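You operate a simulated robot arm through the tools that you are given. There is no shell and no other tool. Be economical: measure what you need, move in short steps, check, and stop when the job is done.

You are at the controls of a simulated two-armed robot. One attempt, no reset.

Task
Pick up the purple carton from the planter end of the long bench with one hand, pass it to the other hand and put it in the inside of the grey flood tray. Set down upright: carton.

The check looks at the end state, three seconds after you hand in, the way a careful person would. Anything else that was tipped, shoved, dropped, spilled or broken makes it a failure.

Robot
Two 7-joint arms with two-finger parallel grippers on one trunk, on a base that drives. Base frame: it is fixed to the floor where the robot stands at the start and does not move with it; the origin is under the middle of the robot, x ahead of it, y to its left, z up. Lengths are in mm, angles in degrees, forces in N, time in s.
The left shoulder is at the start at [30, 119, 960], the right one opposite. With the tool pointing down near the work surface each hand reaches from about 280 to 680 mm from the robot's upright axis, wherever it stands, measured 20 degrees to its own side. Places, roughly: inside of the grey flood tray [600, 1000, 800]. Payload 3.43 kg a hand.
Tool frame (each hand has its own): the origin (TCP) lies between the finger pads and is the grasp point; the fingertips stand 30 mm ahead of it; z points along the fingers, y is the line along which they close. The gripper opens to 94 mm. The fingers are 28 mm wide and 10 mm thick; the gripper's body (50 by 96 mm) begins 55 mm behind the TCP.
Orientation is told as [roll, pitch, yaw] about the base's x, y, z axes, in that order, counted from this pose: with the fingers straight down and closing along the base's y, the tool's x points along the base's -x, its y along +y and its z along -z.

Tools
- The arms move only by the tool play_rows. It takes "left_steps", "right_steps" or both (then of equal length, played together; a hand with none holds still); each is text: rows parted by semicolons, each of 7 numbers parted by spaces: the shift along the tool's x, y, z in mm, then the turn, a rotation vector about the tool's x, y, z in degrees, then the closure, from 0 (fully open) to 1 (shut). In form: x y z ax ay az fingers; .... A call has 1 to 10 rows; each row is the pose to reach, as a shift and turn from the pose commanded when the call began, along the tool's axes at that moment. Each row takes 0.2 s and may step no farther than 50 mm and 8.6 degrees from the row before; otherwise, or with a gripper value out of range, the whole call is refused. A pose out of reach is approached as far as the arm can. The call stops where the force on the tool passes 40 N (or 10 N more than at its start, if that is more) or the arm is blocked; 0.2 s more then pass. The fingers move at their own pace (about 72 mm/s each) and stop on an object; they squeeze with about 42 N. The grip force told is the motor's: it shows also when the fingers shut on nothing. Time passes only in rows, and 0.2 s behind the last, so rows that repeat a pose let the fingers close. The reply holds the time, the measured pose of the TCP, the force on the tool along the base axes, the opening and the grip force, in the units named above and with some noise, with the torque about the TCP (base axes, N m) and any sound that the robot's microphone picked up.
- Cameras (640 x 400 px; columns grow to the right, rows downward): "scene" is now at [34.4, 13.7, 1657.7]; the picture's right is [0.14, -0.99, 0.00], its down [-0.80, -0.11, -0.60] and it looks along [0.59, 0.08, -0.80] (base axes); focal length 278 px, centre (320, 200). "left" rides on the left gripper at [76, -14, -102] in its tool frame; the picture's right is [0.18, 0.98, 0.00], its down [-0.75, 0.14, -0.64] and it looks along [-0.63, 0.12, 0.77] (tool axes); focal length 243 px, centre (320, 200). "right" rides on the right gripper at [76, 14, -103] in its tool frame; the picture's right is [-0.18, 0.98, 0.00], its down [-0.75, -0.14, -0.64] and it looks along [-0.63, -0.12, 0.77] (tool axes); focal length 243 px, centre (320, 200). There is no depth. A picture from a camera that has moved, and an enlarged one, comes with that camera's place and axes in the base frame and with its lens. The place of the scene camera against the robot may be out by one fixed shift of up to 12 mm in any direction.
- snapshot(camera): a new picture of that camera. No time passes.
- raise_lower(by): slides the trunk up (or, below 0, down) by that many mm; the arms and the scene camera ride with it, the base frame stays. It gives what a move gives, with no picture.
- steer(legs): drives the robot by 1 to 6 legs, each [ahead, turn to the left] in mm and degrees, along the robot's own axes; the way and the turn of a leg run together, so that a leg with both is an arc; at most 1500 mm and 180 degrees a leg. The arms and the cameras ride along, it lands a little off, and it stops where it bumps. It gives what a move gives.
- turn_head(pan, tilt): turns the head with the scene camera to pan (to the left, within 143 degrees either way) and tilt (down, from -29 to 69), counted from straight ahead of the robot. It gives what a move gives.
- inspect(camera, box): a new picture of the part [left, top, right, bottom] of that camera's present view, enlarged. No time passes.
- close_job(): hands the job in; it is judged then, once.

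Work in short steps. Places have to be worked out from the pictures, the camera data and where the tool is seen: move nearer, look again, correct. Check each grasp and each placing, and mend what went wrong. You have 120 turns and 92 pictures in all, those below and enlarged ones among them. Open the grippers and draw the arms clear of the work before you hand the job in, unless the task says otherwise; then end with one line.

The tools are called after "Emit:" as name(argument=value, ...) on one line, values as JSON. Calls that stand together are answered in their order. play_rows: Moves the arms, as the interface text tells. Its arguments: {"type":"object","properties":{"left_steps":{"type":"string"},"right_steps":{"type":"string"}},"required":[]} The other tools are called the same way: raise_lower (by) slides the trunk up or down; steer (legs) drives the base; turn_head (pan, tilt) turns the head that bears the scene camera; snapshot (camera) takes a picture; inspect (camera, box) takes an enlarged picture of a part of a camera's view; close_job () hands the job in.

At the start:

```text
time: 0.0
left_position: [391.4, 176.2, 1076.2]
left_tool_rot: [0.0, 0.0, -0.1]
left_contact_force: [0.6, -0.2, -0.4]
left_torque: [-0.03, 0.02, 0.02]
left_finger_gap: 93.9
left_finger_force: 0.1
right_position: [348.7, -102.2, 1028.7]
right_tool_rot: [0.0, -0.1, 0.0]
right_contact_force: [-0.3, 0.4, -1.5]
right_torque: [0.0, -0.01, -0.04]
right_finger_gap: 94.0
right_finger_force: 0.1
trunk travel left (down, up): [-225.0, 185.0]
robot x, y, heading: [1.7, 0.1, 0.0]
head pan, tilt: [8.2, 53.5]
```

scene: 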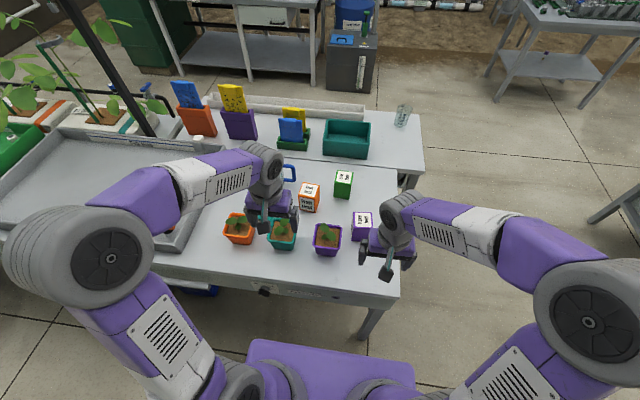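
right: 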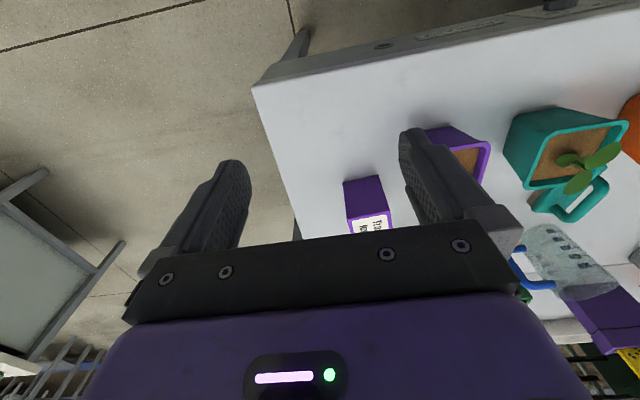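
left: 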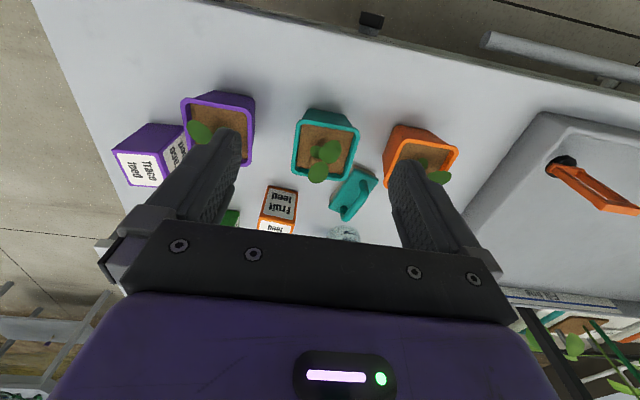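

I'll zoom in on the carton and its neighbours first, and look to the left toward the tray.

Emit:
inspect(camera="scene", box=[220, 150, 420, 275])

Emit:
inspect(camera="right", box=[240, 60, 640, 310])

Emit:
turn_head(pan=50, tilt=45)

Emit:
snapshot(camera="scene")

```text
3.20 times, centred on (320, 212) of scene
camera zoom: at [34.4, 13.7, 1657.7], right [0.14, -0.99, 0.0], down [-0.8, -0.11, -0.6], along [0.59, 0.08, -0.8], focal length 891 px, centre (320, 160)
```

zoom: 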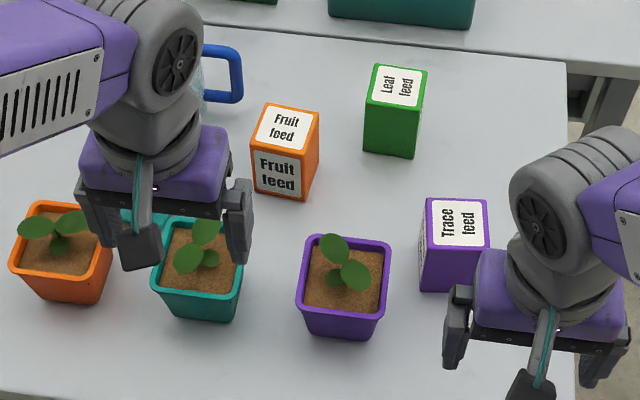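

```text
1.60 times, centred on (440, 185) of right
camera zoom: at [271.6, -87.7, 1132.1], right [0.18, 0.98, 0.0], down [0.75, -0.14, 0.64], along [0.63, -0.12, -0.77], focal length 388 px, centre (128, 224)
```

zoom: 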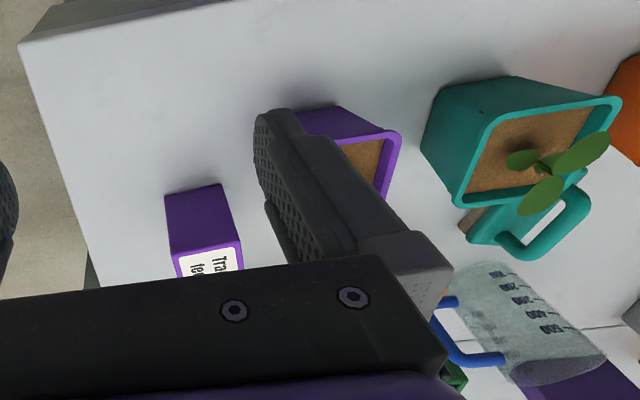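

```text
time: 1.1
left_position: [391.8, 175.9, 1075.6]
left_tool_rot: [0.0, 0.0, 0.0]
left_contact_force: [0.0, -0.2, -0.2]
left_torque: [-0.04, -0.02, 0.01]
left_finger_gap: 94.0
left_finger_force: 0.0
right_position: [348.0, -102.4, 1029.7]
right_tool_rot: [0.0, 0.0, -0.1]
right_contact_force: [0.0, 0.0, -0.3]
right_torque: [0.02, 0.01, 0.01]
right_finger_gap: 94.3
right_finger_force: 0.2
trunk travel left (down, up): [-225.0, 185.0]
robot x, y, heading: [-0.9, 0.1, -0.0]
head pan, tilt: [50.0, 45.0]
```

```text
86 pictures are left
camera scene: at [13.8, 65.4, 1669.1], right [0.77, -0.64, 0.0], down [-0.46, -0.54, -0.71], along [0.45, 0.54, -0.71], focal length 278 px, centre (320, 200)
```

scene: 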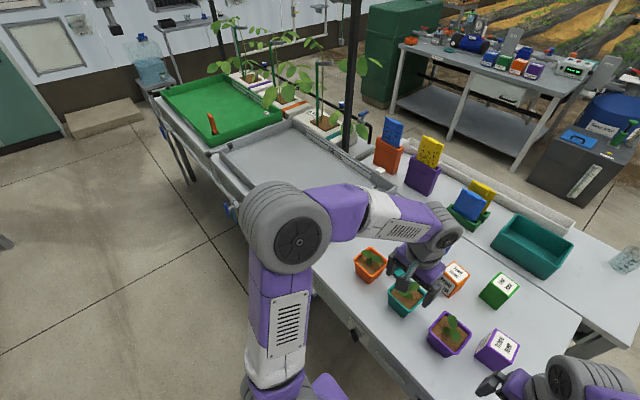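

The carton looks about 60 x 60 x 90 mm, centred near [545, -62], standing on a bench at z of about 790. I'll grip it low from the right with the right hand horizontal. That leaves the top free for the left hand to take over. First I turn the right hand in free space and aim the head at the carton.

Emit:
play_rows(right_steps="0 -20 0 -4.6 4.6 4.6 0; 0 -40 0 -9.2 9.2 9.2 0; 0 -60 0 -13.8 13.8 13.8 0; 0 -80 0 -18.4 18.4 18.4 0; 0 -100 0 -23 23 23 0; 0 -120 0 -27.6 27.6 27.6 0; 0 -140 0 -32.2 32.2 32.2 0; 0 -160 0 -36.8 36.8 36.8 0")

Emit:
turn_head(pan=0, tilt=53)

Emit:
snapshot(camera="scene")

```text
time: 2.9
left_position: [391.3, 175.9, 1076.6]
left_tool_rot: [0.1, 0.0, -0.1]
left_contact_force: [0.6, -0.1, -0.2]
left_torque: [0.03, -0.01, -0.01]
left_finger_gap: 94.0
left_finger_force: 0.0
right_position: [348.0, -264.1, 1029.3]
right_tool_rot: [28.1, 44.8, -27.7]
right_contact_force: [-0.1, -0.6, -0.4]
right_torque: [0.03, 0.01, -0.02]
right_finger_gap: 93.8
right_finger_force: 0.1
trunk travel left (down, up): [-225.0, 185.0]
robot x, y, heading: [-0.9, 1.8, 0.2]
head pan, tilt: [50.0, 45.0]
```

```text
time: 4.1
left_position: [392.1, 175.5, 1075.8]
left_tool_rot: [-0.1, 0.0, 0.0]
left_contact_force: [0.3, 0.7, -0.1]
left_torque: [0.04, 0.01, 0.03]
left_finger_gap: 93.8
left_finger_force: 0.0
right_position: [348.7, -263.6, 1029.6]
right_tool_rot: [27.7, 44.6, -27.8]
right_contact_force: [-0.2, -0.5, -0.6]
right_torque: [-0.01, 0.0, 0.02]
right_finger_gap: 94.0
right_finger_force: 0.0
trunk travel left (down, up): [-225.0, 185.0]
robot x, y, heading: [-0.1, 1.3, -0.2]
head pan, tilt: [0.0, 53.0]
```

```text
85 pictures are left
camera scene: at [35.6, 3.3, 1658.3], right [0.0, -1.0, 0.0], down [-0.8, 0.0, -0.6], along [0.6, 0.0, -0.8], focal length 278 px, centre (320, 200)
```

scene: 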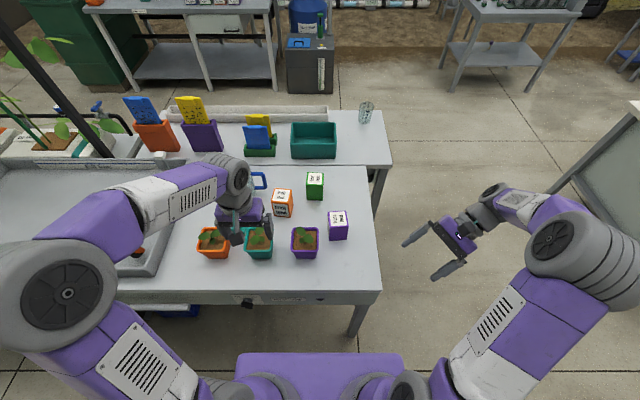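

The turn is working and the hand is clear of everything. I'll finish the rotation and zoom in on the carton.

Emit:
play_rows(right_steps="0 0 0 -4.64 4.64 4.64 0; 0 0 0 -9.28 9.28 9.28 0; 0 0 0 -13.9 13.9 13.9 0; 0 0 0 -18.6 18.6 18.6 0; 0 0 0 -23.2 23.2 23.2 0; 0 0 0 -27.9 27.9 27.9 0; 0 0 0 -32.5 32.5 32.5 0")

Emit:
inspect(camera="scene", box=[270, 170, 390, 270])

Emit:
snapshot(camera="right")

```text
time: 5.7
left_position: [393.2, 175.5, 1075.6]
left_tool_rot: [0.0, 0.0, 0.0]
left_contact_force: [0.0, 0.5, -0.1]
left_torque: [0.02, 0.02, -0.03]
left_finger_gap: 94.4
left_finger_force: 0.1
right_position: [348.2, -261.5, 1029.4]
right_tool_rot: [-139.9, 89.8, 130.0]
right_contact_force: [-0.2, -0.8, -0.6]
right_torque: [-0.02, -0.02, 0.0]
right_finger_gap: 94.2
right_finger_force: 0.1
trunk travel left (down, up): [-225.0, 185.0]
robot x, y, heading: [1.0, -2.0, 0.1]
head pan, tilt: [0.0, 53.0]
```

```text
4.00 times, centred on (330, 220) of scene
camera zoom: at [35.5, 2.9, 1658.3], right [0.0, -1.0, 0.0], down [-0.8, 0.0, -0.6], along [0.6, 0.0, -0.8], focal length 1114 px, centre (280, 120)
```

zoom: 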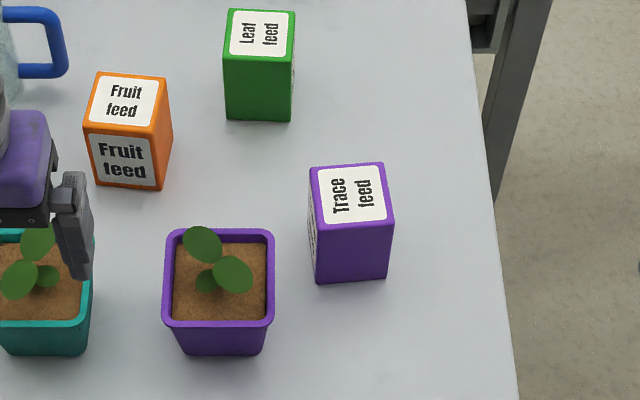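

```text
83 pictures are left
camera right: at [361.8, -365.1, 1105.4], right [0.98, 0.0, -0.19], down [-0.14, -0.64, -0.75], along [-0.12, 0.77, -0.63], focal length 243 px, centre (320, 200)
```

right: 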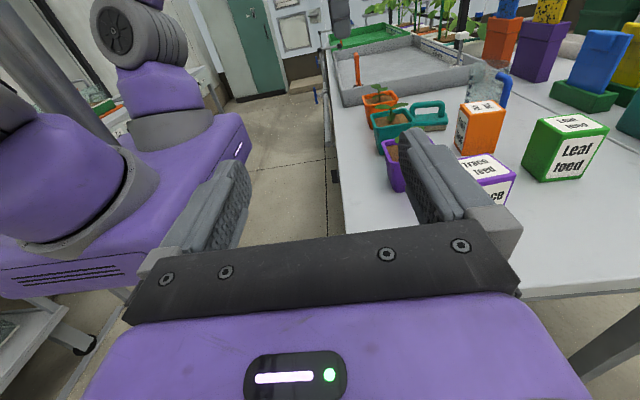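

The carton is yawed about +5°, centred near [536, -55], with its top at about 888. I'll move the right hand off the bench's right end to beside the carton, staying outside the bench edge (y about -196), yawing 5° on the way.

Emit:
play_rows(right_steps="0 45 0 1 0 0 0; 0 90 0 2 0 0 0; 0 135 0 3 0 0 0; 0 180 0 4 0 0 0; -20 200 0 5 0 0 0; -60 200 0 5 0 0 0; -100 200 0 5 0 0 0; -140 200 0 5 0 0 0; -170 200 0 5 0 0 0; -185 200 0 5 0 0 0")

Emit:
snapshot(camera="right")

Emit:
snapshot(camera="scene")

```text
time: 7.9
left_position: [391.1, 173.1, 1076.4]
left_tool_rot: [0.1, 0.0, -0.1]
left_contact_force: [-0.8, -0.4, -0.8]
left_torque: [0.03, -0.03, 0.0]
left_finger_gap: 93.9
left_finger_force: 0.1
right_position: [502.8, -245.0, 859.9]
right_tool_rot: [129.0, 90.0, 43.9]
right_contact_force: [0.1, 0.0, -0.1]
right_torque: [-0.03, 0.02, -0.02]
right_finger_gap: 94.0
right_finger_force: 0.0
right hand out of reach, approached as far as the arm can: row 6, 7, 8, 9, 10
trunk travel left (down, up): [-225.0, 185.0]
robot x, y, heading: [-1.1, 1.7, -0.2]
head pan, tilt: [0.0, 53.0]
```

```text
82 pictures are left
camera right: at [525.3, -345.4, 936.4], right [0.98, 0.09, -0.18], down [-0.08, -0.65, -0.75], along [-0.18, 0.75, -0.63], focal length 243 px, centre (320, 200)
```

right: 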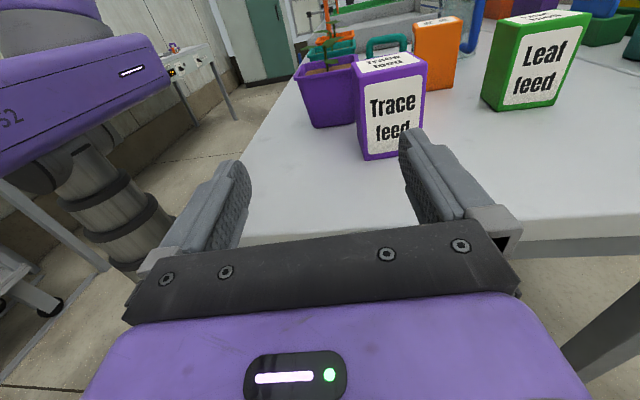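

```text
81 pictures are left
camera scene: at [34.0, 0.4, 1658.3], right [0.0, -1.0, 0.0], down [-0.8, 0.0, -0.6], along [0.6, 0.0, -0.8], focal length 278 px, centre (320, 200)
```

scene: 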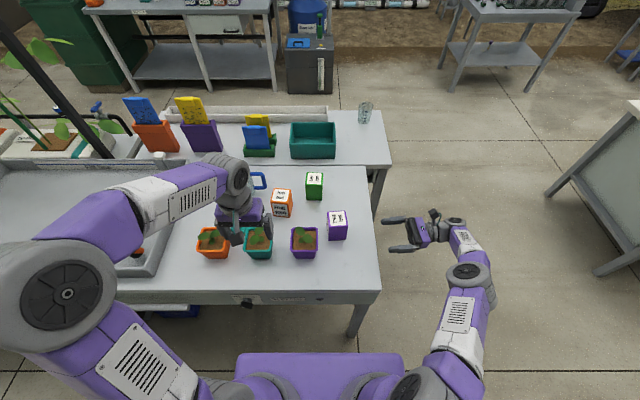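

The right hand stops short at x = 503, so the robot must come closer. I'll check the clearance between the base and the bench.

Emit:
turn_head(pan=0, tilt=69)

Emit:
snapshot(camera="scene")

```text
time: 8.7
left_position: [391.9, 175.6, 1075.5]
left_tool_rot: [-0.1, 0.0, 0.0]
left_contact_force: [1.3, -0.2, 0.3]
left_torque: [0.01, 0.0, 0.01]
left_finger_gap: 94.0
left_finger_force: 0.1
right_position: [503.3, -242.0, 862.8]
right_tool_rot: [-161.1, 89.9, 114.0]
right_contact_force: [0.4, -0.2, -0.1]
right_torque: [0.01, 0.01, 0.01]
right_finger_gap: 94.1
right_finger_force: 0.1
trunk travel left (down, up): [-225.0, 185.0]
robot x, y, heading: [1.0, 1.4, -0.1]
head pan, tilt: [0.0, 68.8]
```

```text
80 pictures are left
camera scene: at [17.3, 3.0, 1640.3], right [0.0, -1.0, 0.0], down [-0.93, 0.0, -0.36], along [0.36, 0.0, -0.93], focal length 278 px, centre (320, 200)
```

scene: 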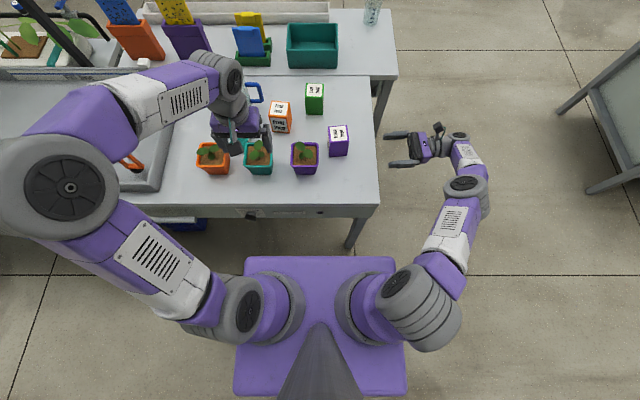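

There's about an 80 mm gap from the base to the bench edge. Only the pre-approach pose is out of reach, so 45 mm forward should be enough.

Emit:
steer(legs=[[45, 0]])

Emit:
snapshot(camera="right")

Emit:
snapshot(camera="scene")

```text
time: 9.6
left_position: [438.9, 175.2, 1074.4]
left_tool_rot: [0.0, 0.1, -0.1]
left_contact_force: [0.9, 0.3, -0.6]
left_torque: [0.03, 0.02, 0.0]
left_finger_gap: 93.9
left_finger_force: 0.2
right_position: [550.3, -243.0, 860.2]
right_tool_rot: [-106.7, 89.8, 168.2]
right_contact_force: [-0.2, -0.3, 0.9]
right_torque: [0.05, 0.0, 0.01]
right_finger_gap: 94.0
right_finger_force: 0.1
trunk travel left (down, up): [-225.0, 185.0]
robot x, y, heading: [45.3, 0.2, 0.0]
head pan, tilt: [0.0, 68.8]
```

```text
79 pictures are left
camera right: at [572.4, -343.8, 935.7], right [0.98, 0.08, -0.19], down [-0.09, -0.65, -0.75], along [-0.18, 0.75, -0.63], focal length 243 px, centre (320, 200)
```

right: 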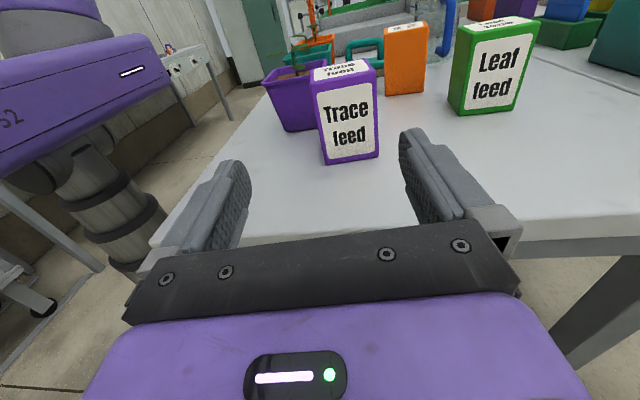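

```text
78 pictures are left
camera scene: at [64.6, 3.1, 1640.2], right [0.0, -1.0, 0.0], down [-0.93, 0.0, -0.36], along [0.36, 0.0, -0.93], focal length 278 px, centre (320, 200)
```

scene: 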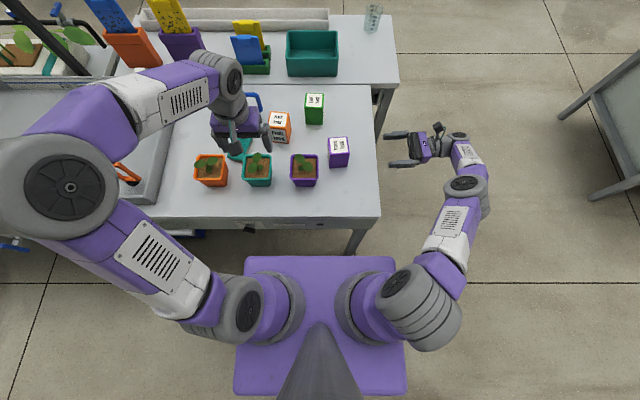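

The right camera puts the carton's near face at about x 530–592, y about -100, base about 785. That differs from the scene estimate by more than I like. Before approaching I'll check where the commanded pose sits with a small null move.

Emit:
play_rows(right_steps="0 0 0 0 0 0 0")

Emit:
inspect(camera="right", box=[200, 20, 440, 170])

```text
time: 9.9
left_position: [437.3, 174.4, 1075.8]
left_tool_rot: [0.0, 0.0, -0.1]
left_contact_force: [0.2, 0.4, -0.5]
left_torque: [0.0, 0.01, 0.0]
left_finger_gap: 93.9
left_finger_force: 0.0
right_position: [549.4, -242.9, 860.6]
right_tool_rot: [-128.6, 90.0, 146.4]
right_contact_force: [0.1, 0.3, 0.0]
right_torque: [0.02, 0.02, 0.0]
right_finger_gap: 93.9
right_finger_force: 0.0
trunk travel left (down, up): [-225.0, 185.0]
robot x, y, heading: [45.0, -1.8, 0.3]
head pan, tilt: [0.0, 68.8]
```

```text
2.67 times, centred on (320, 95) of right
camera zoom: at [571.3, -343.9, 936.3], right [0.98, 0.08, -0.18], down [-0.09, -0.65, -0.75], along [-0.18, 0.75, -0.63], focal length 647 px, centre (320, 480)
```

zoom: 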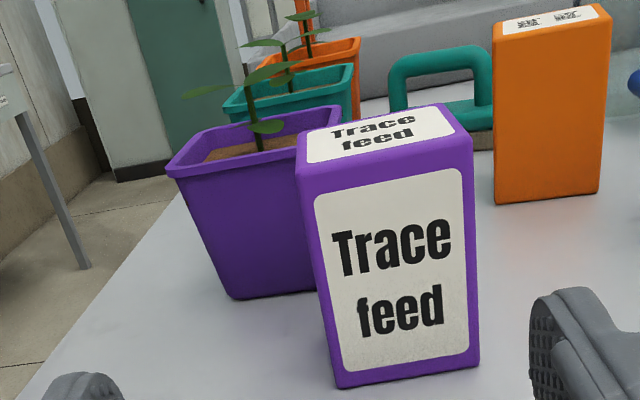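

The carton centre comes out near [557, -69] with a yaw of about 5°. I shift 22 mm in x, go down 20 mm and advance 90 mm, then look again.

Emit:
play_rows(right_steps="0 11 30 0 0 0 0; -10 20 60 0 0 0 0; -20 22 90 0 0 0 0; -20 22 90 0 0 0 0")

Emit:
snapshot(camera="right")

Emit:
inspect(camera="scene", box=[260, 100, 460, 225])

```text
time: 10.9
left_position: [436.8, 175.6, 1074.6]
left_tool_rot: [-0.1, 0.1, -0.2]
left_contact_force: [0.1, -0.4, -0.3]
left_torque: [-0.01, 0.01, 0.01]
left_finger_gap: 93.9
left_finger_force: 0.1
right_position: [562.8, -150.1, 839.4]
right_tool_rot: [-134.0, 89.9, 141.0]
right_contact_force: [0.3, 0.6, 0.3]
right_torque: [0.01, -0.01, -0.01]
right_finger_gap: 94.2
right_finger_force: 0.1
trunk travel left (down, up): [-225.0, 185.0]
robot x, y, heading: [48.9, -4.1, 0.1]
head pan, tilt: [0.0, 68.8]
```

```text
76 pictures are left
camera right: at [584.4, -250.9, 915.5], right [0.98, 0.08, -0.18], down [-0.09, -0.65, -0.75], along [-0.18, 0.75, -0.63], focal length 243 px, centre (320, 200)
```

right: 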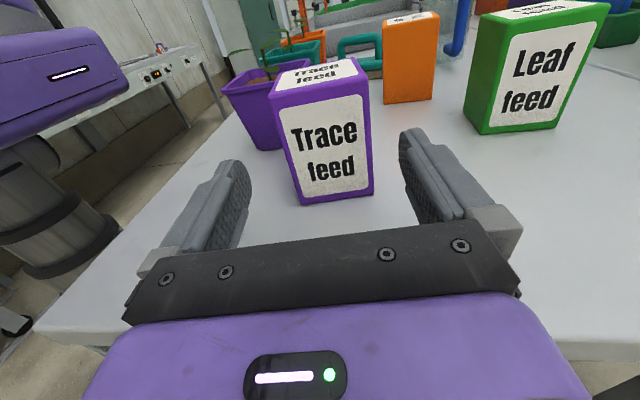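

```text
3.20 times, centred on (360, 162) of scene
camera zoom: at [62.3, 2.8, 1640.3], right [0.0, -1.0, 0.0], down [-0.93, 0.0, -0.36], along [0.36, 0.0, -0.93], focal length 891 px, centre (192, 320)
```

zoom: 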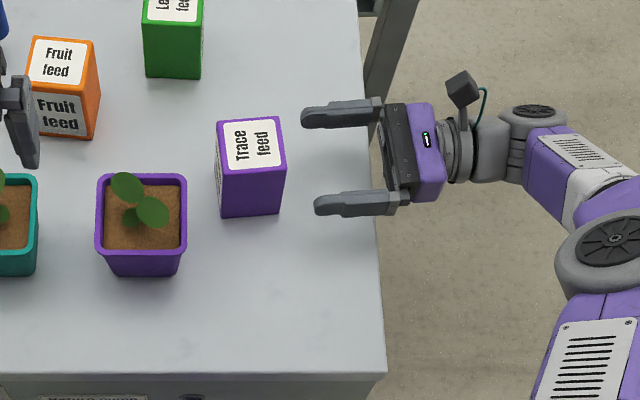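

Using both right-camera views, the carton base is at about 780, its face at y about -90, and its centre near [557, -60]. The hand is lined up, so I lower 14 mm and advance 90 mm with the fingers open.

Emit:
play_rows(right_steps="-7 0 25 0 0 0 0; -14 0 50 0 0 0 0; -14 0 70 0 0 0 0; -14 0 90 0 0 0 0; -14 0 90 0 0 0 0")

Emit:
snapshot(camera="right")

Emit:
inspect(camera="scene", box=[260, 100, 460, 225])

```text
time: 12.2
left_position: [436.6, 175.0, 1075.2]
left_tool_rot: [-0.1, -0.1, -0.1]
left_contact_force: [0.5, 0.6, 0.3]
left_torque: [-0.04, 0.04, 0.01]
left_finger_gap: 94.0
left_finger_force: 0.0
right_position: [556.5, -59.8, 825.6]
right_tool_rot: [-153.8, 90.0, 121.2]
right_contact_force: [-0.1, 0.4, 0.9]
right_torque: [0.0, 0.01, 0.02]
right_finger_gap: 93.9
right_finger_force: 0.0
trunk travel left (down, up): [-225.0, 185.0]
robot x, y, heading: [41.9, -3.0, 0.2]
head pan, tilt: [0.0, 68.8]
```

```text
74 pictures are left
camera right: at [578.0, -161.1, 901.8], right [0.98, 0.08, -0.18], down [-0.09, -0.65, -0.75], along [-0.18, 0.75, -0.63], focal length 243 px, centre (320, 200)
```

right: 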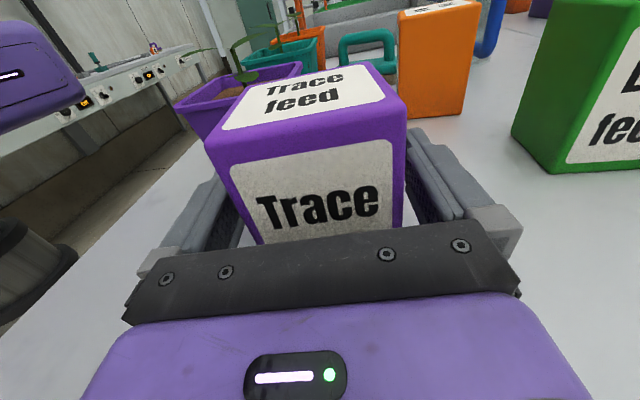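

```text
3.20 times, centred on (360, 162) of scene
camera zoom: at [62.3, 2.9, 1640.3], right [0.0, -1.0, 0.0], down [-0.93, 0.0, -0.36], along [0.36, 0.0, -0.93], focal length 891 px, centre (192, 320)
```

zoom: 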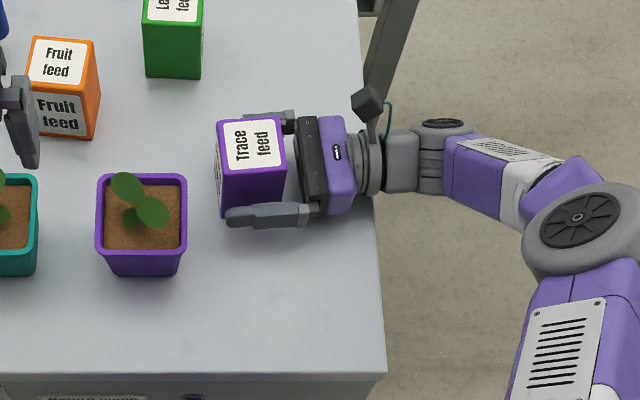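

The fingers straddle the carton, so I close.

Emit:
play_rows(right_steps="0 0 0 0 0 0 0.3; 0 0 0 0 0 0 0.6; 0 0 0 0 0 0 1; 0 0 0 0 0 0 1; 0 0 0 0 0 0 1")

Emit:
inspect(camera="scene", box=[260, 100, 460, 225])

```text
time: 13.3
left_position: [436.3, 175.6, 1076.1]
left_tool_rot: [0.0, 0.0, -0.2]
left_contact_force: [-0.2, -0.3, 0.4]
left_torque: [0.0, -0.01, -0.01]
left_finger_gap: 94.2
left_finger_force: 0.1
right_position: [555.5, -60.0, 826.5]
right_tool_rot: [-163.8, 90.0, 111.1]
right_contact_force: [0.1, 0.2, 0.9]
right_torque: [-0.03, -0.04, -0.02]
right_finger_gap: 69.0
right_finger_force: 42.3
trunk travel left (down, up): [-225.0, 185.0]
robot x, y, heading: [45.1, 0.1, -0.1]
head pan, tilt: [0.0, 68.8]
```

```text
3.20 times, centred on (360, 162) of scene
camera zoom: at [62.3, 3.3, 1640.3], right [0.0, -1.0, 0.0], down [-0.93, 0.0, -0.36], along [0.36, 0.0, -0.93], focal length 891 px, centre (192, 320)
```

zoom: 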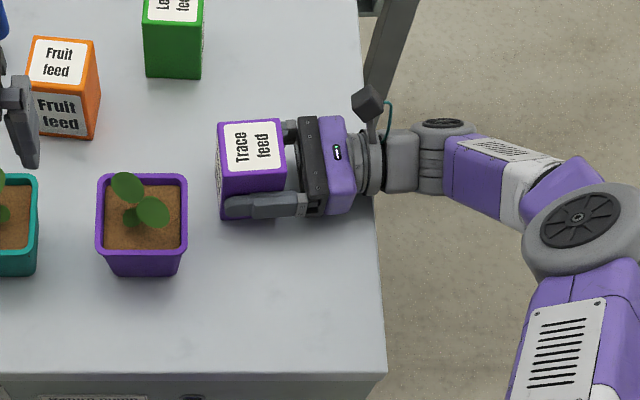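

It's gripped: the gap is 69 mm at 42 N. I lift straight up 180 mm.

Emit:
play_rows(right_steps="15 0 0 0 0 0 1; 40 0 0 0 0 0 1; 75 0 0 0 0 0 1; 110 0 0 0 0 0 1; 145 0 0 0 0 0 1; 180 0 0 0 0 0 1; 180 0 0 0 0 0 1")

Emit:
turn_head(pan=0, tilt=45)

Emit:
snapshot(camera="scene")

Emit:
snapshot(camera="right")

```text
time: 14.9
left_position: [437.4, 174.8, 1075.2]
left_tool_rot: [0.1, 0.0, 0.1]
left_contact_force: [-0.5, 0.9, -0.1]
left_torque: [0.02, 0.0, 0.04]
left_finger_gap: 93.9
left_finger_force: 0.0
right_position: [555.9, -61.6, 1006.1]
right_tool_rot: [-105.1, 90.0, 169.8]
right_contact_force: [1.2, -0.3, -4.4]
right_torque: [0.04, 0.0, 0.01]
right_finger_gap: 69.2
right_finger_force: 41.9
trunk travel left (down, up): [-225.0, 185.0]
robot x, y, heading: [48.5, -3.8, -0.1]
head pan, tilt: [0.0, 68.8]
```

```text
time: 15.8
left_position: [437.6, 175.3, 1075.7]
left_tool_rot: [0.0, -0.1, -0.1]
left_contact_force: [-0.4, -0.9, 0.4]
left_torque: [0.01, 0.03, 0.01]
left_finger_gap: 94.4
left_finger_force: 0.1
right_position: [555.8, -60.7, 1005.6]
right_tool_rot: [-114.9, 90.0, 160.0]
right_contact_force: [0.2, 0.0, -2.9]
right_torque: [0.0, 0.01, 0.02]
right_finger_gap: 69.1
right_finger_force: 42.5
trunk travel left (down, up): [-225.0, 185.0]
robot x, y, heading: [43.5, -0.2, -0.0]
head pan, tilt: [0.0, 45.0]
```

```text
71 pictures are left
camera scene: at [88.1, 3.1, 1669.1], right [0.0, -1.0, 0.0], down [-0.71, 0.0, -0.71], along [0.71, 0.0, -0.71], focal length 278 px, centre (320, 200)
```

scene: 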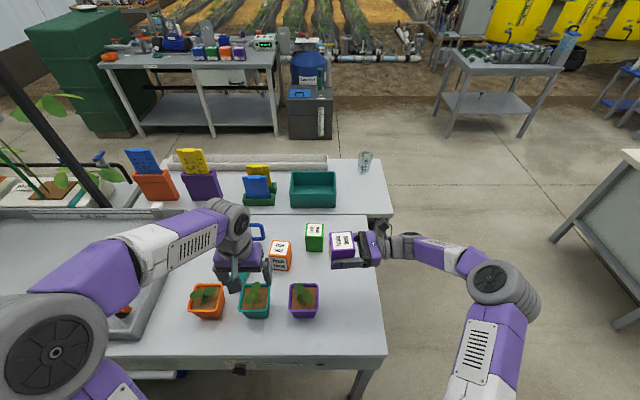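

```text
70 pictures are left
camera right: at [578.3, -161.7, 1081.2], right [0.98, 0.08, -0.18], down [-0.09, -0.65, -0.75], along [-0.18, 0.75, -0.63], focal length 243 px, centre (320, 200)
```

right: 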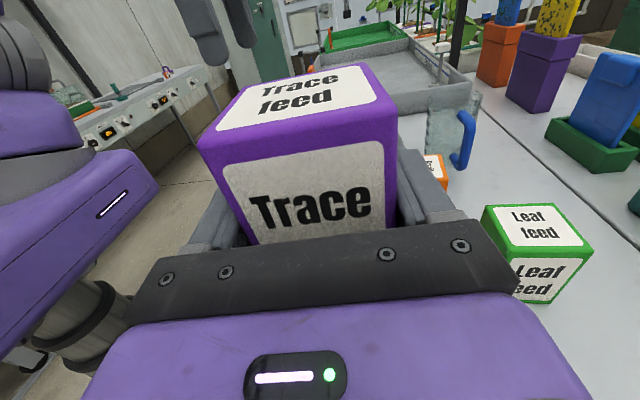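

The carton is held firmly, with its top about 40 mm above the right TCP. I bring it nearer to the body while yawing the left hand -85° and raising it a little. The left hand will then close on the same pair of faces, above the right fingers.

Emit:
play_rows(right_steps="0 -9 4 0 0 0 1; 0 -18 8 0 0 0 1; 0 -27 12 0 0 0 1; 0 -36 16 0 0 0 1; 0 -45 20 0 0 0 1; 0 -54 24 0 0 0 1; 0 -63 28 0 0 0 1; 0 -72 32 0 0 0 1; 0 -81 36 0 0 0 1; 0 -90 40 0 0 0 1", left_steps="0 0 -7 0 0 8.5 0; 0 0 -14 0 0 17 0; 0 0 -21 0 0 25.5 0; 0 0 -28 0 0 34 0; 0 0 -35 0 0 42.5 0; 0 0 -42 0 0 51 0; 0 0 -49 0 0 59.5 0; 0 0 -56 0 0 68 0; 0 0 -63 0 0 76.5 0; 0 0 -70 0 0 85 0")

Emit:
snapshot(camera="scene")

Emit:
snapshot(camera="left")

```text
time: 18.0
left_position: [436.0, 175.4, 1147.0]
left_tool_rot: [0.0, 0.0, -85.2]
left_contact_force: [-0.1, -0.2, 0.7]
left_torque: [0.04, 0.0, -0.01]
left_finger_gap: 93.9
left_finger_force: 0.0
right_position: [462.5, -28.8, 1006.5]
right_tool_rot: [-161.6, 90.0, 113.2]
right_contact_force: [-0.2, -0.6, -2.7]
right_torque: [-0.01, 0.03, -0.02]
right_finger_gap: 69.4
right_finger_force: 42.2
trunk travel left (down, up): [-225.0, 185.0]
robot x, y, heading: [45.5, 2.9, 0.1]
head pan, tilt: [0.0, 45.0]
```

```text
69 pictures are left
camera scene: at [87.7, 3.2, 1669.2], right [0.0, -1.0, 0.0], down [-0.71, 0.0, -0.71], along [0.71, 0.0, -0.71], focal length 278 px, centre (320, 200)
```

scene: 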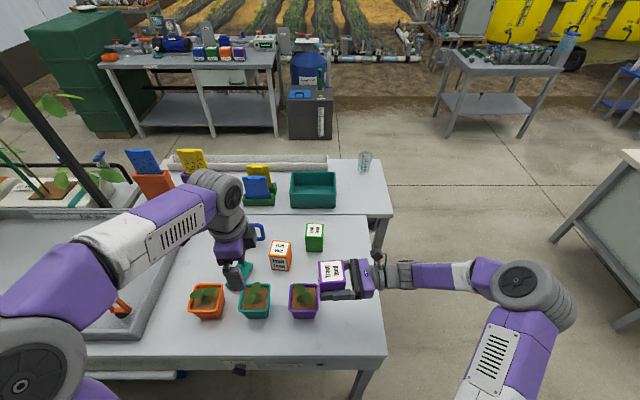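

```text
68 pictures are left
camera left: at [416.5, 249.8, 1248.5], right [0.96, 0.27, 0.0], down [0.2, -0.74, 0.64], along [0.17, -0.62, -0.77], focal length 243 px, centre (320, 200)
```

left: 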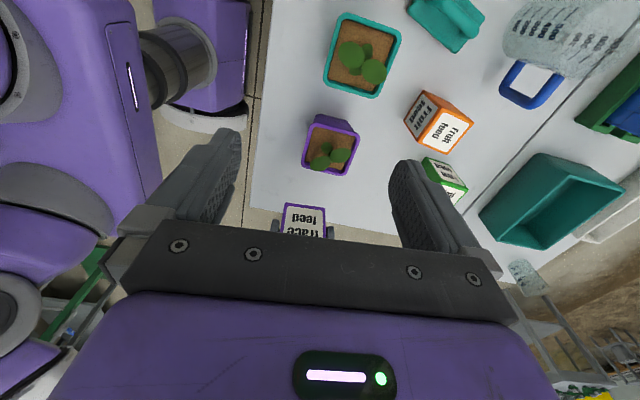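

Both moves went as planned. I'll zoom the left view to check where the carton sits in that frame.

Emit:
inspect(camera="left", box=[230, 110, 390, 260])

Emit:
inspect(camera="scene", box=[190, 160, 430, 330])

```text
2.67 times, centred on (310, 185) of left
camera zoom: at [416.5, 249.8, 1248.5], right [0.96, 0.27, 0.0], down [0.2, -0.74, 0.64], along [0.17, -0.62, -0.77], focal length 647 px, centre (347, 240)
```

zoom: 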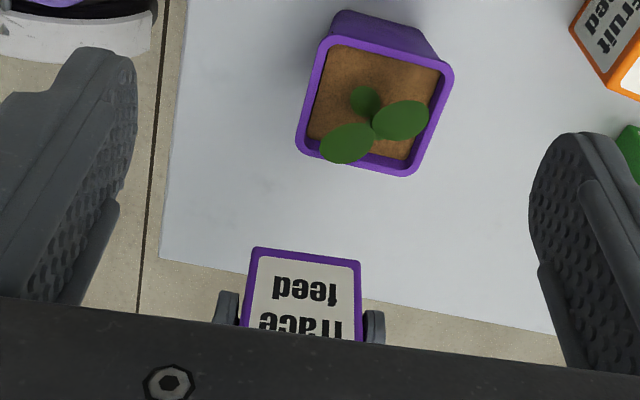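

```text
2.35 times, centred on (310, 245) of scene
camera zoom: at [87.7, 3.2, 1669.2], right [0.0, -1.0, 0.0], down [-0.71, 0.0, -0.71], along [0.71, 0.0, -0.71], focal length 655 px, centre (344, 94)
```

zoom: 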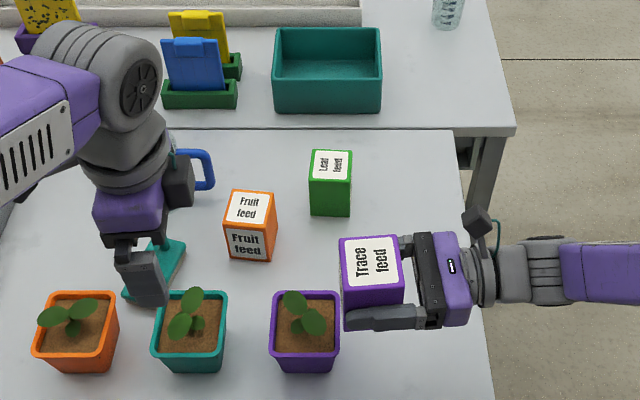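

From the dimensions that agree, the carton is about 61 x 61 x 92 mm, gripped centrally with its top 44 mm above the right TCP (z about 1050). I'll move the left hand level over it, then check before descending.

Emit:
play_rows(left_steps="-35 2 0 0 0 0 0; -70 4 0 0 0 0 0; -105 5 0 0 0 0 0; -140 7 0 0 0 0 0; -175 8 0 0 0 0 0; -206 8.6 0 0 0 0 0; -206 8.6 0 0 0 0 0")

Emit:
snapshot(camera="left")

Emit:
snapshot(camera="scene")

Emit:
snapshot(camera="right")

```text
time: 19.6
left_position: [462.1, -28.6, 1147.6]
left_tool_rot: [0.1, 0.0, -85.0]
left_contact_force: [-0.7, 0.0, -0.7]
left_torque: [-0.03, 0.0, 0.02]
left_finger_gap: 93.9
left_finger_force: 0.3
right_position: [462.2, -29.6, 1006.0]
right_tool_rot: [-83.0, 90.0, -168.1]
right_contact_force: [0.2, 0.7, -2.8]
right_torque: [0.02, 0.0, 0.01]
right_finger_gap: 69.2
right_finger_force: 42.1
trunk travel left (down, up): [-225.0, 185.0]
robot x, y, heading: [46.3, 2.2, -0.2]
head pan, tilt: [0.0, 45.0]
```

```text
65 pictures are left
camera left: at [443.1, 45.7, 1249.4], right [0.96, 0.27, 0.0], down [0.21, -0.74, 0.64], along [0.17, -0.62, -0.77], focal length 243 px, centre (320, 200)
```

left: 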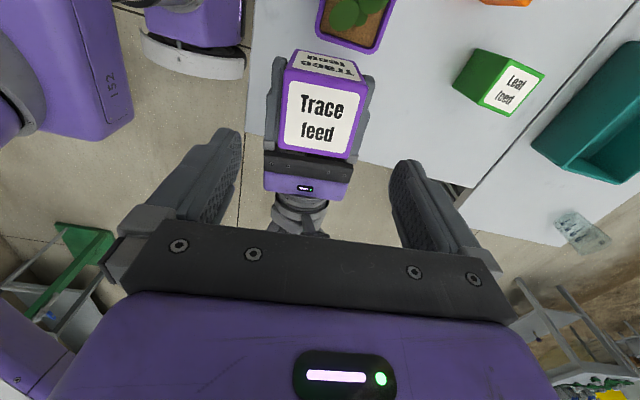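

```text
64 pictures are left
camera scene: at [87.7, 3.8, 1669.2], right [0.0, -1.0, 0.0], down [-0.71, 0.0, -0.71], along [0.71, 0.0, -0.71], focal length 278 px, centre (320, 200)
```

scene: 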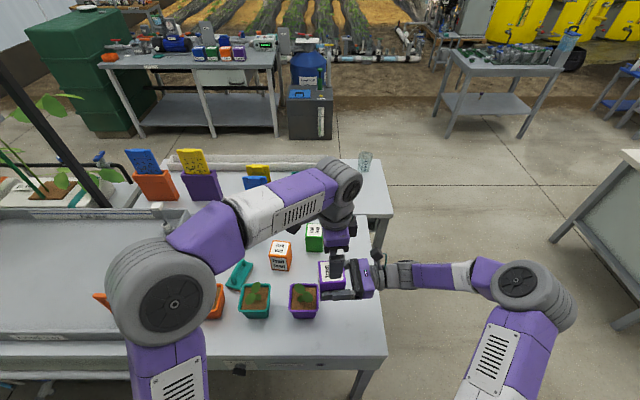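

```text
63 pictures are left
camera right: at [484.6, -129.6, 1082.4], right [0.98, 0.08, -0.18], down [-0.09, -0.65, -0.75], along [-0.18, 0.75, -0.63], focal length 243 px, centre (320, 200)
```

right: 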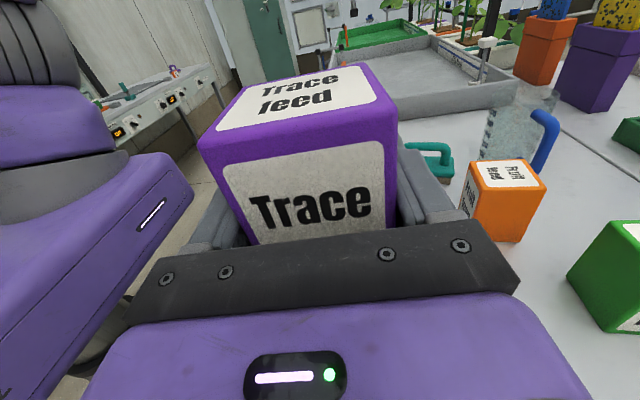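

The left camera puts the carton top's centre at [463, -26], right under the left hand. I descend 94 mm, so the left tips stop just above the right fingers, and watch the force.

Emit:
play_rows(left_steps="0 0 20 0 0 0 0; 0 0 40 0 0 0 0; 0 0 60 0 0 0 0; 0 0 75 0 0 0 0; 0 0 87 0 0 0 0; 0 0 94 0 0 0 0; 0 0 94 0 0 0 0")

Emit:
snapshot(camera="left")

Emit:
snapshot(camera="right")

Emit:
inspect(camera="scene", box=[260, 180, 420, 320])

```text
time: 21.2
left_position: [463.2, -27.5, 1053.5]
left_tool_rot: [0.0, 0.0, -84.9]
left_contact_force: [0.3, -0.5, -0.2]
left_torque: [-0.01, -0.02, -0.02]
left_finger_gap: 94.1
left_finger_force: 0.1
right_position: [463.5, -28.5, 1005.4]
right_tool_rot: [-121.5, 90.1, 153.5]
right_contact_force: [0.1, -0.4, -3.7]
right_torque: [-0.03, -0.05, -0.01]
right_finger_gap: 69.1
right_finger_force: 41.9
trunk travel left (down, up): [-225.0, 185.0]
robot x, y, heading: [41.1, 1.6, 0.1]
head pan, tilt: [0.0, 45.0]
```

```text
62 pictures are left
camera left: at [443.5, 45.8, 1154.1], right [0.96, 0.27, 0.0], down [0.21, -0.74, 0.64], along [0.17, -0.62, -0.77], focal length 243 px, centre (320, 200)
```

left: 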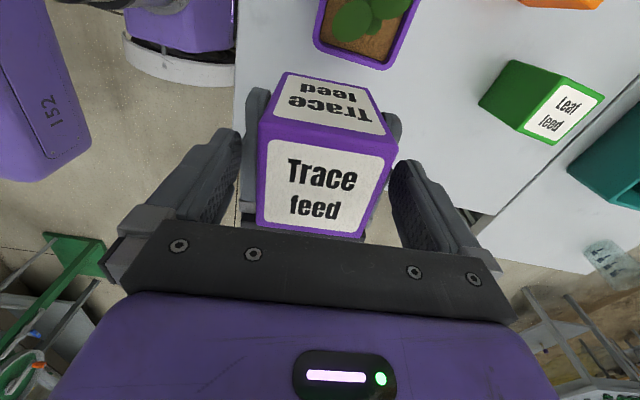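

```text
61 pictures are left
camera right: at [484.7, -130.1, 1082.3], right [0.98, 0.08, -0.18], down [-0.09, -0.65, -0.75], along [-0.18, 0.75, -0.63], focal length 243 px, centre (320, 200)
```

right: 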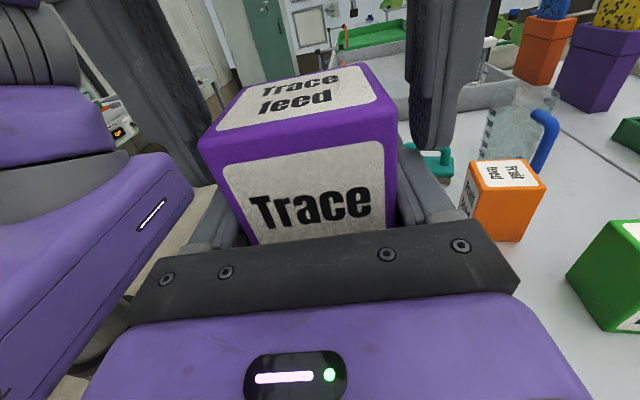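

```text
2.86 times, centred on (340, 250) of scene
camera zoom: at [88.0, 3.1, 1669.1], right [0.0, -1.0, 0.0], down [-0.71, 0.0, -0.71], along [0.71, 0.0, -0.71], focal length 796 px, centre (263, 57)
```

zoom: 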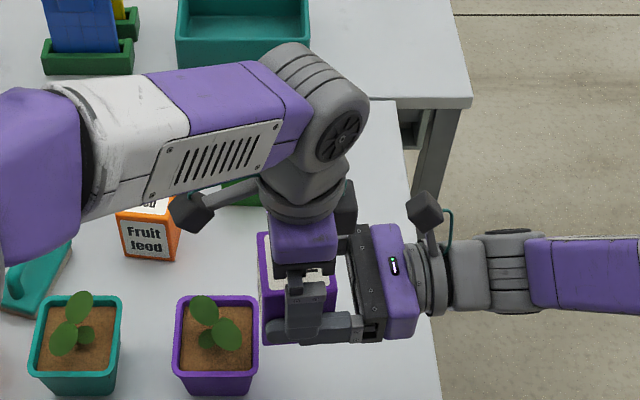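

The left fingers straddle the carton's top with no contact. I close the left hand while the right hand holds.

Emit:
play_rows(left_steps="0 0 0 0 0 0 0.3; 0 0 0 0 0 0 0.6; 0 0 0 0 0 0 1; 0 0 0 0 0 0 1; 0 0 0 0 0 0 1")

Emit:
snapshot(camera="right")

```text
time: 22.4
left_position: [462.2, -28.6, 1052.7]
left_tool_rot: [0.1, -0.1, -85.1]
left_contact_force: [-3.4, -0.5, -0.1]
left_torque: [-0.03, 0.01, 0.08]
left_finger_gap: 69.0
left_finger_force: 41.7
right_position: [462.8, -29.3, 1006.3]
right_tool_rot: [-111.8, 90.0, 163.1]
right_contact_force: [4.2, 0.6, -4.3]
right_torque: [-0.02, 0.17, -0.03]
right_finger_gap: 69.2
right_finger_force: 42.2
trunk travel left (down, up): [-225.0, 185.0]
robot x, y, heading: [43.2, 2.5, 0.0]
head pan, tilt: [0.0, 45.0]
```

```text
59 pictures are left
camera right: at [484.9, -130.2, 1082.3], right [0.98, 0.08, -0.18], down [-0.09, -0.65, -0.75], along [-0.18, 0.75, -0.63], focal length 243 px, centre (320, 200)
```

right: 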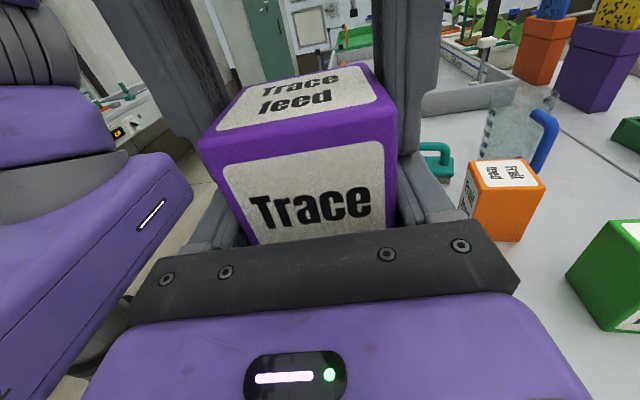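

Both hands hold the carton at a 69 mm gap. I open the right hand and back it straight away.

Emit:
play_rows(right_steps="0 0 0 0 0 0 0.5; 0 0 0 0 0 0 0; 0 0 0 0 0 0 0; 0 0 -25 0 0 0 0; 0 0 -50 0 0 0 0; 0 0 -80 0 0 0 0; 0 0 -120 0 0 0 0; 0 0 -160 0 0 0 0")

Emit:
snapshot(camera="right")

Emit:
snapshot(camera="left")

```text
time: 24.2
left_position: [462.7, -29.3, 1051.8]
left_tool_rot: [-0.1, 0.0, -85.1]
left_contact_force: [-0.5, 0.0, -0.1]
left_torque: [0.0, -0.01, 0.0]
left_finger_gap: 69.4
left_finger_force: 41.3
right_position: [474.5, -188.0, 1006.9]
right_tool_rot: [-154.0, 89.9, 120.9]
right_contact_force: [0.5, -0.4, 0.0]
right_torque: [0.01, 0.01, -0.03]
right_finger_gap: 93.8
right_finger_force: 0.1
trunk travel left (down, up): [-225.0, 185.0]
robot x, y, heading: [43.2, -3.4, -0.1]
head pan, tilt: [0.0, 45.0]
```

```text
58 pictures are left
camera right: at [496.3, -289.1, 1081.3], right [0.98, 0.09, -0.18], down [-0.09, -0.65, -0.75], along [-0.18, 0.75, -0.63], focal length 243 px, centre (320, 200)
```

right: 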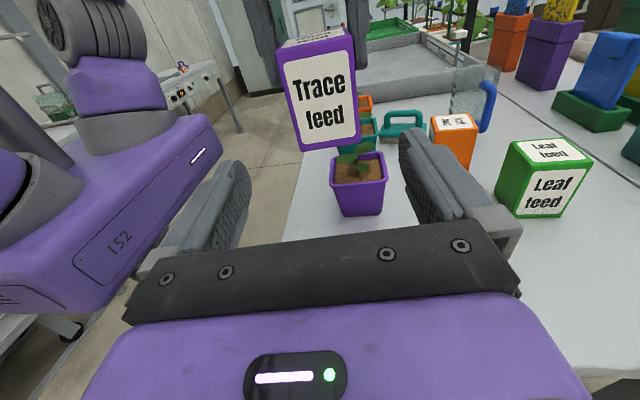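

```text
57 pictures are left
camera left: at [443.4, 45.4, 1154.2], right [0.96, 0.27, 0.0], down [0.21, -0.74, 0.64], along [0.17, -0.62, -0.77], focal length 243 px, centre (320, 200)
```

left: 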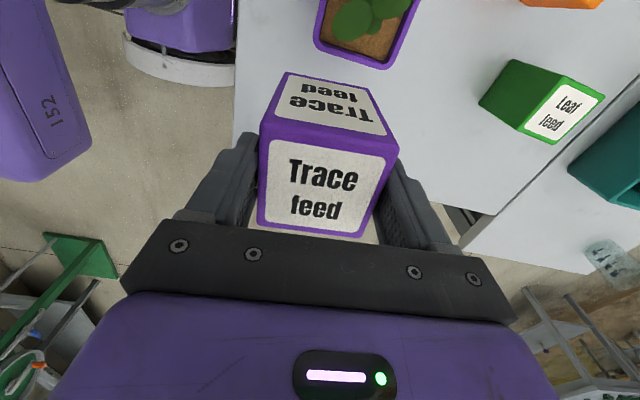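

The handover is done. The left hand now holds the carton and the right is clear. I'll look along the aisle to the left before driving.

Emit:
turn_head(pan=80, tilt=35)

Emit:
snapshot(camera="scene")

Emit:
turn_head(pan=40, tilt=40)

Emit:
snapshot(camera="scene")

```text
time: 25.8
left_position: [463.3, -28.7, 1051.4]
left_tool_rot: [0.0, 0.1, -85.1]
left_contact_force: [-0.5, -0.1, 0.5]
left_torque: [0.03, 0.02, 0.01]
left_finger_gap: 69.1
left_finger_force: 41.4
right_position: [474.5, -186.3, 1005.1]
right_tool_rot: [-134.7, 90.0, 140.3]
right_contact_force: [0.1, 0.2, -0.1]
right_torque: [0.02, -0.01, 0.02]
right_finger_gap: 94.0
right_finger_force: 0.0
trunk travel left (down, up): [-225.0, 185.0]
robot x, y, heading: [41.8, 2.7, -0.1]
head pan, tilt: [80.0, 35.0]
```

```text
56 pictures are left
camera scene: at [22.1, 89.9, 1684.0], right [0.98, -0.17, 0.0], down [-0.1, -0.56, -0.82], along [0.14, 0.81, -0.57], focal length 278 px, centre (320, 200)
```

scene: 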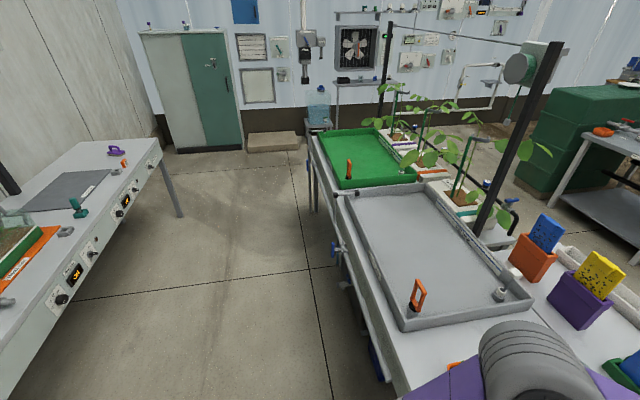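

```text
time: 26.8
left_position: [463.4, -27.9, 1051.8]
left_tool_rot: [0.1, 0.0, -85.0]
left_contact_force: [0.3, 0.1, -0.9]
left_torque: [-0.03, 0.0, -0.02]
left_finger_gap: 69.4
left_finger_force: 42.1
right_position: [473.7, -186.5, 1006.5]
right_tool_rot: [-133.4, 90.0, 141.5]
right_contact_force: [0.0, -0.4, 0.2]
right_torque: [-0.02, -0.04, 0.03]
right_finger_gap: 93.9
right_finger_force: 0.1
trunk travel left (down, up): [-225.0, 185.0]
robot x, y, heading: [42.2, 0.5, -0.0]
head pan, tilt: [40.0, 40.0]
```

```text
55 pictures are left
camera scene: at [71.8, 57.9, 1676.4], right [0.64, -0.77, 0.0], down [-0.49, -0.41, -0.77], along [0.59, 0.49, -0.64], focal length 278 px, centre (320, 200)
```

scene: 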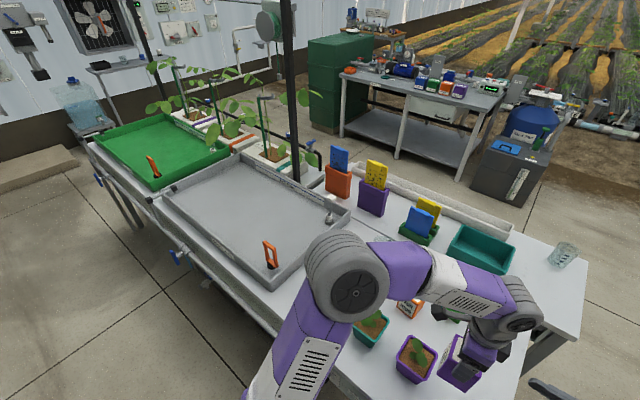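

The aisle is clear, with the front bench edge at x of about 330 and the other table at about -800. The grey tray spans roughly x 380–860 and y 555–1380, so I aim at about [600, 900]. I'll back off, turn left, drive along the aisle and turn back to face the tray.

Emit:
steer(legs=[[-220, 0]])

Emit:
steer(legs=[[0, 90]])

Emit:
turn_head(pan=0, tilt=45)

Emit:
snapshot(camera="scene")

```text
time: 28.5
left_position: [239.3, -27.6, 1051.4]
left_tool_rot: [0.0, 0.0, -85.0]
left_contact_force: [-0.2, -0.3, -0.3]
left_torque: [0.02, -0.01, -0.02]
left_finger_gap: 69.4
left_finger_force: 42.4
right_position: [251.3, -186.8, 1006.3]
right_tool_rot: [138.6, 90.0, 53.6]
right_contact_force: [-0.2, 1.1, 0.6]
right_torque: [-0.02, -0.04, -0.01]
right_finger_gap: 94.0
right_finger_force: 0.0
trunk travel left (down, up): [-225.0, 185.0]
robot x, y, heading: [-176.9, 3.6, -0.2]
head pan, tilt: [40.0, 40.0]
```

```text
time: 32.7
left_position: [-147.4, 418.9, 1052.0]
left_tool_rot: [0.0, 0.1, 4.6]
left_contact_force: [-0.3, 0.3, 0.0]
left_torque: [0.02, -0.02, 0.01]
left_finger_gap: 69.1
left_finger_force: 42.1
right_position: [11.8, 428.6, 1005.4]
right_tool_rot: [-130.6, 90.0, -125.9]
right_contact_force: [0.0, 0.0, -0.9]
right_torque: [0.0, 0.02, -0.02]
right_finger_gap: 94.3
right_finger_force: 0.1
trunk travel left (down, up): [-225.0, 185.0]
robot x, y, heading: [-176.0, -3.4, 89.9]
head pan, tilt: [40.0, 40.0]
```

```text
time: 33.8
left_position: [-147.4, 418.7, 1051.2]
left_tool_rot: [0.0, 0.0, 4.8]
left_contact_force: [-0.4, -0.5, -0.4]
left_torque: [0.0, 0.05, 0.0]
left_finger_gap: 69.2
left_finger_force: 42.3
right_position: [11.6, 429.3, 1005.3]
right_tool_rot: [-147.3, 90.0, -142.6]
right_contact_force: [0.1, 0.8, -0.2]
right_torque: [-0.03, -0.03, 0.01]
right_finger_gap: 94.3
right_finger_force: 0.0
trunk travel left (down, up): [-225.0, 185.0]
robot x, y, heading: [-174.2, -0.3, 89.9]
head pan, tilt: [0.0, 45.0]
```

```text
54 pictures are left
camera scene: at [-186.0, 54.9, 1669.1], right [1.0, 0.0, 0.0], down [0.0, -0.71, -0.71], along [0.0, 0.71, -0.71], focal length 278 px, centre (320, 200)
```

scene: 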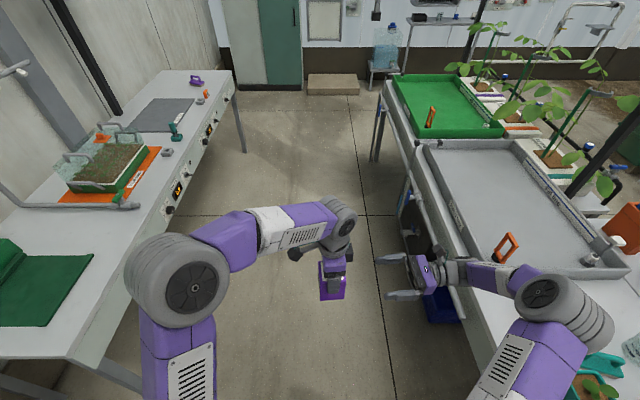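

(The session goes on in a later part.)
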